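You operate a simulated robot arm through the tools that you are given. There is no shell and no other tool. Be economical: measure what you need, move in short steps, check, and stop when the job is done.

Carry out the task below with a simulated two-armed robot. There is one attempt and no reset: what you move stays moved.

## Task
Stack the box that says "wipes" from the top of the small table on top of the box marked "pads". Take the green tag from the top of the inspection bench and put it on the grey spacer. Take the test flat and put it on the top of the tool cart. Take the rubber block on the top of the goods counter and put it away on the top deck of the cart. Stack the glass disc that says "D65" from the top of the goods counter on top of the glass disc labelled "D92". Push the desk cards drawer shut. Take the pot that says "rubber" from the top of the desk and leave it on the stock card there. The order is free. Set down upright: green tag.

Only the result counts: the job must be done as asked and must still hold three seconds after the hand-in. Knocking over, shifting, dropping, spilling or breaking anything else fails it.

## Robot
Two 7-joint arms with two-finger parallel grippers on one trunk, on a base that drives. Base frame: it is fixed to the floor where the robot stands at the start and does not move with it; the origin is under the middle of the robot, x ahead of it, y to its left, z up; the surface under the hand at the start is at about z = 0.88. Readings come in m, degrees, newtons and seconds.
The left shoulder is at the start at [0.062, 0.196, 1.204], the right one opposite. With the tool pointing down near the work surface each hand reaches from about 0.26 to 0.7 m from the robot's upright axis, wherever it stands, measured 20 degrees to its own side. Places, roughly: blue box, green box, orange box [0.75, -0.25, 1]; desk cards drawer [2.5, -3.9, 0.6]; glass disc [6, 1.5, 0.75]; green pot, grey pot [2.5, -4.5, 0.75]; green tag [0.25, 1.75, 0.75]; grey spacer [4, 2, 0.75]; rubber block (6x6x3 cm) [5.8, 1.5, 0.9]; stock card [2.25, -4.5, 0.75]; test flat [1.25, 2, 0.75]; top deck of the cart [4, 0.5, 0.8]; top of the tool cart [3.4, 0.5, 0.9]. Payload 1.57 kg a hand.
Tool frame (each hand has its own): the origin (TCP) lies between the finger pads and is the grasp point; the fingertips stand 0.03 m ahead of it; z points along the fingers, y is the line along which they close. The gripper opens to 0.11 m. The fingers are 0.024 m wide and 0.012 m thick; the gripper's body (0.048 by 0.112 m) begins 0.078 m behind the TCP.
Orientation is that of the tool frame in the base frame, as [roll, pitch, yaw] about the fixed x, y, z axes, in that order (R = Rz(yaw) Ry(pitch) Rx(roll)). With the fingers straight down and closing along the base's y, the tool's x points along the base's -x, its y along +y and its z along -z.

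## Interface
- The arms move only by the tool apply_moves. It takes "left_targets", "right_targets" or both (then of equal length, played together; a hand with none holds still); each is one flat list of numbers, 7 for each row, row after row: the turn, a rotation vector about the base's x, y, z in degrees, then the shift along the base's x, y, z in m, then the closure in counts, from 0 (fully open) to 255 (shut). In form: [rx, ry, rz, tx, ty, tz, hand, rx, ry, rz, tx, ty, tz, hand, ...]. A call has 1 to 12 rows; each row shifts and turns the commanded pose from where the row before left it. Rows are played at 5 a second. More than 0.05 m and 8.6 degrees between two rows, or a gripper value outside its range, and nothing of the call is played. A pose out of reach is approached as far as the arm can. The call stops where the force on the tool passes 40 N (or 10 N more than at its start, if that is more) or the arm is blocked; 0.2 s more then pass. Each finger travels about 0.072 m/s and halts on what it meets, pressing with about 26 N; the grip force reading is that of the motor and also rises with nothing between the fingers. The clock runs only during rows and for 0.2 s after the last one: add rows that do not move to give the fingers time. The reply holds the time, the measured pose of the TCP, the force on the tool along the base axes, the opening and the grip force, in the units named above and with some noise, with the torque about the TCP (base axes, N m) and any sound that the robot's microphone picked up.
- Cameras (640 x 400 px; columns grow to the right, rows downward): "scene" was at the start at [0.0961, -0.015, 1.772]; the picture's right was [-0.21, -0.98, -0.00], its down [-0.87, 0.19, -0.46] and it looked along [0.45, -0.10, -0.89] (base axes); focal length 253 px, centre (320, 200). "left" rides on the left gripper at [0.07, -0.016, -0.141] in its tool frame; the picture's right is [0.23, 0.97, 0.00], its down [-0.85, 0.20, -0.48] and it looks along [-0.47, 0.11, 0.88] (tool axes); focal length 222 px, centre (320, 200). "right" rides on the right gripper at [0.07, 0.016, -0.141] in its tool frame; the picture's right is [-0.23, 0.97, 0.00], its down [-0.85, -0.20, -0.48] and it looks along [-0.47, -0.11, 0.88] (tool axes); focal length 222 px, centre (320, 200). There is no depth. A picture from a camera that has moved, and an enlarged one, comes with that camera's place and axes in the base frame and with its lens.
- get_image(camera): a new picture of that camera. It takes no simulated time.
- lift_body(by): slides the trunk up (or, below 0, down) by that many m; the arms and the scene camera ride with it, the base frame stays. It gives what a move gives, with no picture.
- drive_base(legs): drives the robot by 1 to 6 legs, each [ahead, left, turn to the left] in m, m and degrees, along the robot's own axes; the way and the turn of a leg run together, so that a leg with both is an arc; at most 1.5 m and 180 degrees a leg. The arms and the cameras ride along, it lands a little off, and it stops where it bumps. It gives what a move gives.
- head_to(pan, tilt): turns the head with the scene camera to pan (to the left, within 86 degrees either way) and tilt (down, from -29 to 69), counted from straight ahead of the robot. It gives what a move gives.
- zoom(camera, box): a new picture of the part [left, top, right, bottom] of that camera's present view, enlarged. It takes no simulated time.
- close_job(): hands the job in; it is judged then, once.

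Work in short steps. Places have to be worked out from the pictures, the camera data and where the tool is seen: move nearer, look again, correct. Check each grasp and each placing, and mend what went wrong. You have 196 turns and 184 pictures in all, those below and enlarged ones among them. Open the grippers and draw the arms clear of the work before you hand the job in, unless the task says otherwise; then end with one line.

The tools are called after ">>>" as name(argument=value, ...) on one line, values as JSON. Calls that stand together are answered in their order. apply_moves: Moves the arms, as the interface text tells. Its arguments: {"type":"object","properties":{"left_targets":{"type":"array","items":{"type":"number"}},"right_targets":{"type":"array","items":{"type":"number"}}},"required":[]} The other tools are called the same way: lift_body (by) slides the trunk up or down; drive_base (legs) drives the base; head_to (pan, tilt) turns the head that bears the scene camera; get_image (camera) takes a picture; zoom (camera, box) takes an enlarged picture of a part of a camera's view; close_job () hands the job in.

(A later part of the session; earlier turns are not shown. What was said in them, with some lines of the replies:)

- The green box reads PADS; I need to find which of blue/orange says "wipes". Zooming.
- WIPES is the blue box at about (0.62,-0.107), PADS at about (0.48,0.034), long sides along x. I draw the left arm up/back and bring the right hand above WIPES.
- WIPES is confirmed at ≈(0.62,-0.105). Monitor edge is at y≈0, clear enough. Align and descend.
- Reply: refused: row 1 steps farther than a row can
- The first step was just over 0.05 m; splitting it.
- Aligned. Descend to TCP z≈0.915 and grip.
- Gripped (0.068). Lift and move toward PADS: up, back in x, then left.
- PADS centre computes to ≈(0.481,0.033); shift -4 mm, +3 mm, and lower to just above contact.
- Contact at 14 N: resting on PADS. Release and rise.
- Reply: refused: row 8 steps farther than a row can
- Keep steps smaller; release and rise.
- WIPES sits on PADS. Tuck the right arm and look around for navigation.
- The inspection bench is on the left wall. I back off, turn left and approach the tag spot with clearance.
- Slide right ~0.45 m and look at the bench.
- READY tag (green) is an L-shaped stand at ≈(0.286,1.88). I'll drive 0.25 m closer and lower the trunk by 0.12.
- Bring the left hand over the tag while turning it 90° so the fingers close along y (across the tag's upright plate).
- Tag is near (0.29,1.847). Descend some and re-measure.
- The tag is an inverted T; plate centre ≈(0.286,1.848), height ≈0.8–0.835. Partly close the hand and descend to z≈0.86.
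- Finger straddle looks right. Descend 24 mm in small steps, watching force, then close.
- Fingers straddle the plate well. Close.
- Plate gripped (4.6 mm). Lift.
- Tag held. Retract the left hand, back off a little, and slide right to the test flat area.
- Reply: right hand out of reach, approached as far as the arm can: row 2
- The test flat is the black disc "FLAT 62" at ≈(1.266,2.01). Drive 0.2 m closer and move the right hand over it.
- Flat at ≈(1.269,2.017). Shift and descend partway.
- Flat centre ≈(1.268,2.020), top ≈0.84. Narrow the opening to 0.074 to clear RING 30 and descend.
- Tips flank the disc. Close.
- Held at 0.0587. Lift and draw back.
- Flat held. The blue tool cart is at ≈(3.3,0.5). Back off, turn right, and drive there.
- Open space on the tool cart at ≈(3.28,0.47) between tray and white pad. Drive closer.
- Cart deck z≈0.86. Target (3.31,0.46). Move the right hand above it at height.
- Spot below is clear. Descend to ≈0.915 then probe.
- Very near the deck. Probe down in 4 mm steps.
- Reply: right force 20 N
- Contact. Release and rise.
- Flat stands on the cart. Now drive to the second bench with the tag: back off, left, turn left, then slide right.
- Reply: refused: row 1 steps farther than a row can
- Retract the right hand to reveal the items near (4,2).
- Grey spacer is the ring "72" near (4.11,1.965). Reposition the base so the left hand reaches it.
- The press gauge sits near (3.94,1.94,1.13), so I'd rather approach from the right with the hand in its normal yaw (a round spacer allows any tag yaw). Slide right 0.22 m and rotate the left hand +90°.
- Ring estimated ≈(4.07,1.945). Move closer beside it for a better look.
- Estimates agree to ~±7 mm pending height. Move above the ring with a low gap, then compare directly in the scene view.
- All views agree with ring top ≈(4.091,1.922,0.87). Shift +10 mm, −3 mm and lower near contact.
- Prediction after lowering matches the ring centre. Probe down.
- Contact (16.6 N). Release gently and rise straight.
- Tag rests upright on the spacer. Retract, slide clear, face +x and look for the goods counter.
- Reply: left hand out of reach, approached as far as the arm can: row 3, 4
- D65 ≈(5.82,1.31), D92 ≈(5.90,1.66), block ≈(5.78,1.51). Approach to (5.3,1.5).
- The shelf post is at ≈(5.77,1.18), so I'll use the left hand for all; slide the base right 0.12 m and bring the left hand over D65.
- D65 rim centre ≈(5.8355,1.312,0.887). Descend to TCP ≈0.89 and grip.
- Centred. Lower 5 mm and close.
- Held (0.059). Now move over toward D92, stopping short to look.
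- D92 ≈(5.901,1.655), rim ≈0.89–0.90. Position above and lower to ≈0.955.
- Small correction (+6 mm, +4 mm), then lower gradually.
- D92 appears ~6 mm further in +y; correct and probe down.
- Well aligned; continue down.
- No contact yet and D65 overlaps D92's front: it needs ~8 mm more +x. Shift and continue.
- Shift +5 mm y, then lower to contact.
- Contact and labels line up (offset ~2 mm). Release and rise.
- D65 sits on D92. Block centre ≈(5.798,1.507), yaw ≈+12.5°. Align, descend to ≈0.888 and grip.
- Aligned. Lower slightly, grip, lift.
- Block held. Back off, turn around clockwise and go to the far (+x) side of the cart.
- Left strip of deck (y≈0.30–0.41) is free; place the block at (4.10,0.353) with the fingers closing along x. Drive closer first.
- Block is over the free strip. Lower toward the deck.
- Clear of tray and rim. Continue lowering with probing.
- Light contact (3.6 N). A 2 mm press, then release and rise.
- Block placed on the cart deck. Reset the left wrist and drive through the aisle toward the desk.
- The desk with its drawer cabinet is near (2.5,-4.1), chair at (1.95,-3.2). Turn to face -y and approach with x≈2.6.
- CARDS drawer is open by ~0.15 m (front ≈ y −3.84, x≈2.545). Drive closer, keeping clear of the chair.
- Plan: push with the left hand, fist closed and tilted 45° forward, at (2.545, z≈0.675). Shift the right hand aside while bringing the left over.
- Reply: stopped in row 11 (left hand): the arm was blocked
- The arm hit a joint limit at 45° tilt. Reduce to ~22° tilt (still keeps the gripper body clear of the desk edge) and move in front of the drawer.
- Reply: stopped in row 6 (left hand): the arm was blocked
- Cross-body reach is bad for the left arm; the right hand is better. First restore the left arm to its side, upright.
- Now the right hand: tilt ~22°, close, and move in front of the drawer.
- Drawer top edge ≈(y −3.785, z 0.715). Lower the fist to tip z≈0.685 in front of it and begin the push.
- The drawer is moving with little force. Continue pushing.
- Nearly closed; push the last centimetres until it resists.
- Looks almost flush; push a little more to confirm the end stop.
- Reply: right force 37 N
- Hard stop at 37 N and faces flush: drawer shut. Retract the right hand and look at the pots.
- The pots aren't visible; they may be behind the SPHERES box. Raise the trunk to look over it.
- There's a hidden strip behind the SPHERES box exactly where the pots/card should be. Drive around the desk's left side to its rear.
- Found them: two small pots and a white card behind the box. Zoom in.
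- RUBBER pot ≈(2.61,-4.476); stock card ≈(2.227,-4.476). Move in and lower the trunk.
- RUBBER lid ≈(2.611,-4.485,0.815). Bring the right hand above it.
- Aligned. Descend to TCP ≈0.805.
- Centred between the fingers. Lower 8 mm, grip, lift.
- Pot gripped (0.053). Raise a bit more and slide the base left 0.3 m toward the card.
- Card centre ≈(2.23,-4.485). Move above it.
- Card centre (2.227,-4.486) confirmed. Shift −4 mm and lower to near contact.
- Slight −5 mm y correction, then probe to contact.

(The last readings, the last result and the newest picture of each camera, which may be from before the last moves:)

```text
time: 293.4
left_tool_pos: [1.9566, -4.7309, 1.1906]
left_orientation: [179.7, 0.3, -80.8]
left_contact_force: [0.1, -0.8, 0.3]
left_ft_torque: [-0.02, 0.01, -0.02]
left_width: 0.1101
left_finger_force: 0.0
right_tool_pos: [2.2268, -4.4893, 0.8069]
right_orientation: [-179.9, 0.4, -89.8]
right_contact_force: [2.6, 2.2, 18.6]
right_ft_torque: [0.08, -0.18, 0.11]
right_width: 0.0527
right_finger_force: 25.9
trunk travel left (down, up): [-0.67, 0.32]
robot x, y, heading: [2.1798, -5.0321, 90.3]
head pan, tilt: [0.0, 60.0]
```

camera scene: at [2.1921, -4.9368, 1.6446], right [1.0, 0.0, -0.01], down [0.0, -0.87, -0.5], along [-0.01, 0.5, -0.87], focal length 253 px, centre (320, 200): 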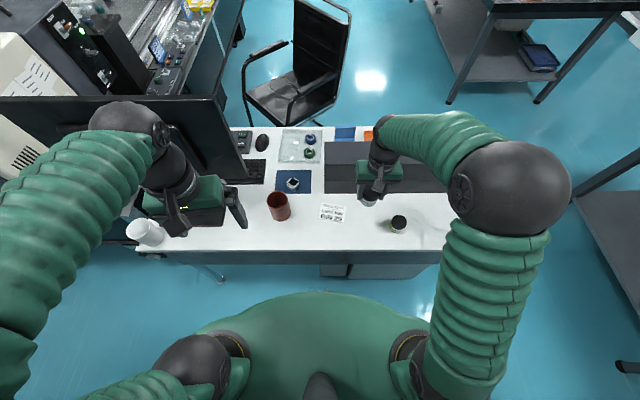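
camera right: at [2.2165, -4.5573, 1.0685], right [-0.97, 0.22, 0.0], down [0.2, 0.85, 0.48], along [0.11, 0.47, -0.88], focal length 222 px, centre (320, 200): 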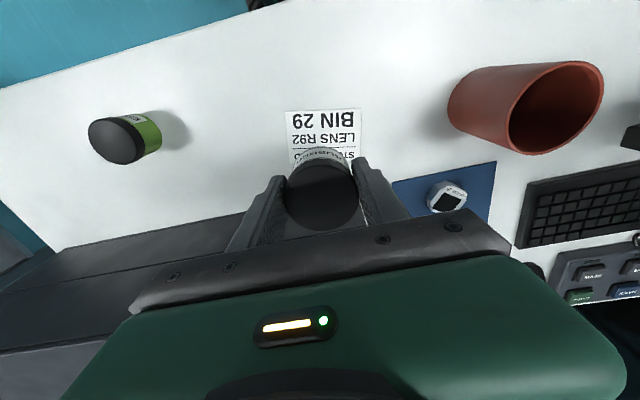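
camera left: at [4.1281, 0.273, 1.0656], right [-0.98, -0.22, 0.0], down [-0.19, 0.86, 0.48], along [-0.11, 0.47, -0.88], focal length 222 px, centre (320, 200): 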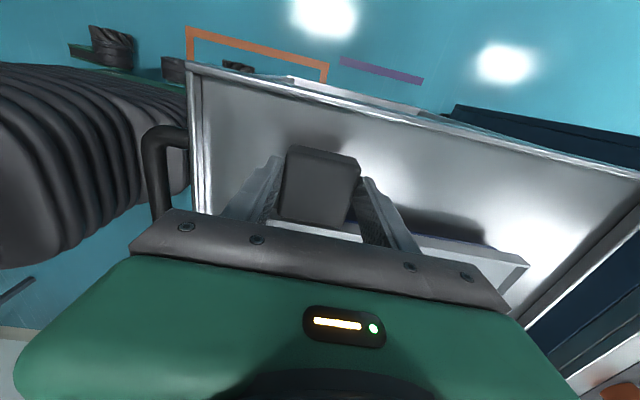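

Contact (18.6 N). Release and rise straight up.

>>> apply_moves(right_targets=[0, 0, 0, 0, 0, 0.002, 255, 0, 0, 0, 0, 0, 0, 180, 0, 0, 0, 0, 0, 0, 80, 0, 0, 0, 0, 0, 0, 80, 0, 0, 0, 0, 0, 0.03, 80, 0, 0, 0, 0, 0, 0.045, 80, 0, 0, 0, 0, 0, 0.045, 80, 0, 0, 0, 0.02, -0.03, 0.03, 80, 0, 0, 0, 0.03, -0.03, 0.02, 80, 0, 0, 0, 0.03, -0.03, 0.02, 80, 0, 0, 0, 0.03, -0.03, 0.02, 60])

>>> zoom(camera="scene", box=[270, 170, 390, 250])

>>> get_image(camera="scene")

```text
time: 295.8
left_tool_pos: [1.9563, -4.7311, 1.19]
left_orientation: [179.7, 0.4, -80.8]
left_contact_force: [-0.8, 0.0, 0.7]
left_ft_torque: [0.01, 0.01, -0.03]
left_width: 0.1101
left_finger_force: 0.0
right_tool_pos: [2.3392, -4.6084, 1.0184]
right_orientation: [-179.9, 0.2, -89.7]
right_contact_force: [1.1, -0.3, 0.2]
right_ft_torque: [0.01, 0.05, 0.01]
right_width: 0.084
right_finger_force: 0.0
trunk travel left (down, up): [-0.67, 0.32]
robot x, y, heading: [2.1738, -5.0344, 90.2]
head pan, tilt: [0.0, 60.0]
```

```text
5.00 times, centred on (330, 210) of scene
camera zoom: at [2.1756, -4.9406, 1.6449], right [1.0, 0.0, 0.0], down [0.0, -0.87, -0.5], along [0.0, 0.5, -0.87], focal length 1267 px, centre (270, 150)
```

zoom: 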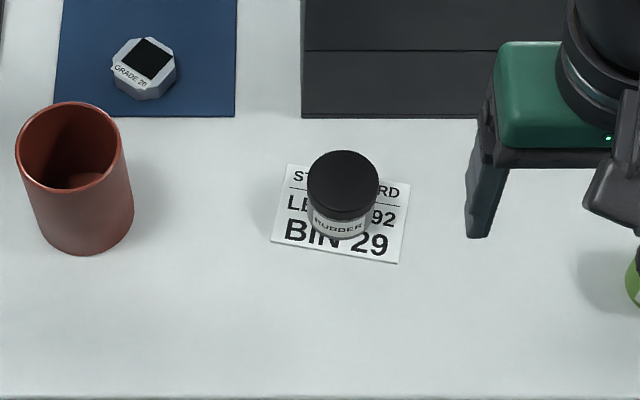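

```text
29 pictures are left
camera scene: at [2.1756, -4.9406, 1.6449], right [1.0, 0.0, 0.0], down [0.0, -0.87, -0.5], along [0.0, 0.5, -0.87], focal length 253 px, centre (320, 200)
```

scene: 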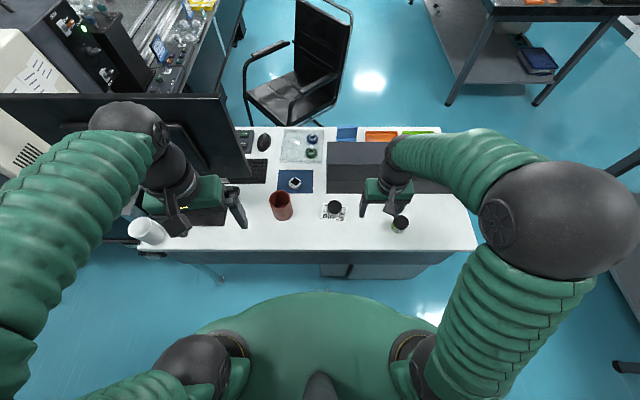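

The RUBBER pot stands on the stock card. Raise the right hand, back away with open grippers, and finish.

>>> apply_moves(right_targets=[0, 0, 0, 0, 0, 0.045, 0, 0, 0, 0, 0, -0.01, 0.045, 0, 0, 0, 0, 0, -0.02, 0.04, 0], left_targets=[0, 0, 0, 0, 0, 0, 0, 0, 0, 0, 0, 0, 0, 0, 0, 0, 0, 0, 0, 0, 0])

>>> drive_base(legs=[[-0.4, 0, 0]])

>>> get_image(camera="scene")

```text
time: 296.6
left_tool_pos: [1.9567, -4.7297, 1.1894]
left_orientation: [179.8, 0.5, -80.9]
left_contact_force: [-0.3, 0.9, 0.4]
left_ft_torque: [0.03, -0.02, -0.01]
left_width: 0.1101
left_finger_force: 0.0
right_tool_pos: [2.339, -4.6409, 1.1485]
right_orientation: [-179.9, 0.2, -89.8]
right_contact_force: [-0.8, -0.8, 0.2]
right_ft_torque: [0.02, 0.01, -0.02]
right_width: 0.1099
right_finger_force: 0.1
trunk travel left (down, up): [-0.67, 0.32]
robot x, y, heading: [2.1724, -5.0291, 90.1]
head pan, tilt: [0.0, 60.0]
```

```text
time: 299.2
left_tool_pos: [1.9571, -5.1353, 1.1879]
left_orientation: [179.7, 0.3, -80.6]
left_contact_force: [-1.2, -0.5, -0.9]
left_ft_torque: [0.03, 0.0, 0.02]
left_width: 0.1097
left_finger_force: 0.0
right_tool_pos: [2.3413, -5.0439, 1.1472]
right_orientation: [-179.9, 0.0, -89.7]
right_contact_force: [0.5, 0.6, 0.0]
right_ft_torque: [-0.01, -0.01, -0.03]
right_width: 0.1101
right_finger_force: 0.1
trunk travel left (down, up): [-0.67, 0.32]
robot x, y, heading: [2.175, -5.4428, 90.4]
head pan, tilt: [0.0, 60.0]
```

```text
28 pictures are left
camera scene: at [2.1765, -5.3429, 1.6446], right [1.0, 0.01, 0.0], down [0.01, -0.87, -0.5], along [0.0, 0.5, -0.87], focal length 253 px, centre (320, 200)
```

scene: 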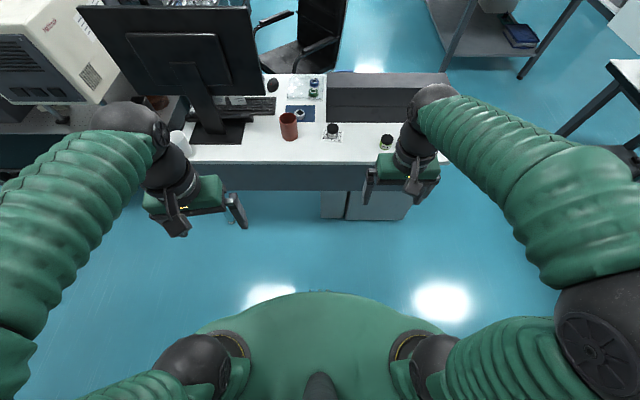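

All seven parts are done, the grippers are open and the arms are clear of the work. Handing in.

>>> close_job()

```text
The job is handed in.
```

All seven parts of the task are done and the job is handed in. I saw each object at rest in place after letting go, except the drawer, which I judged shut by the hard stop and its face sitting flush.
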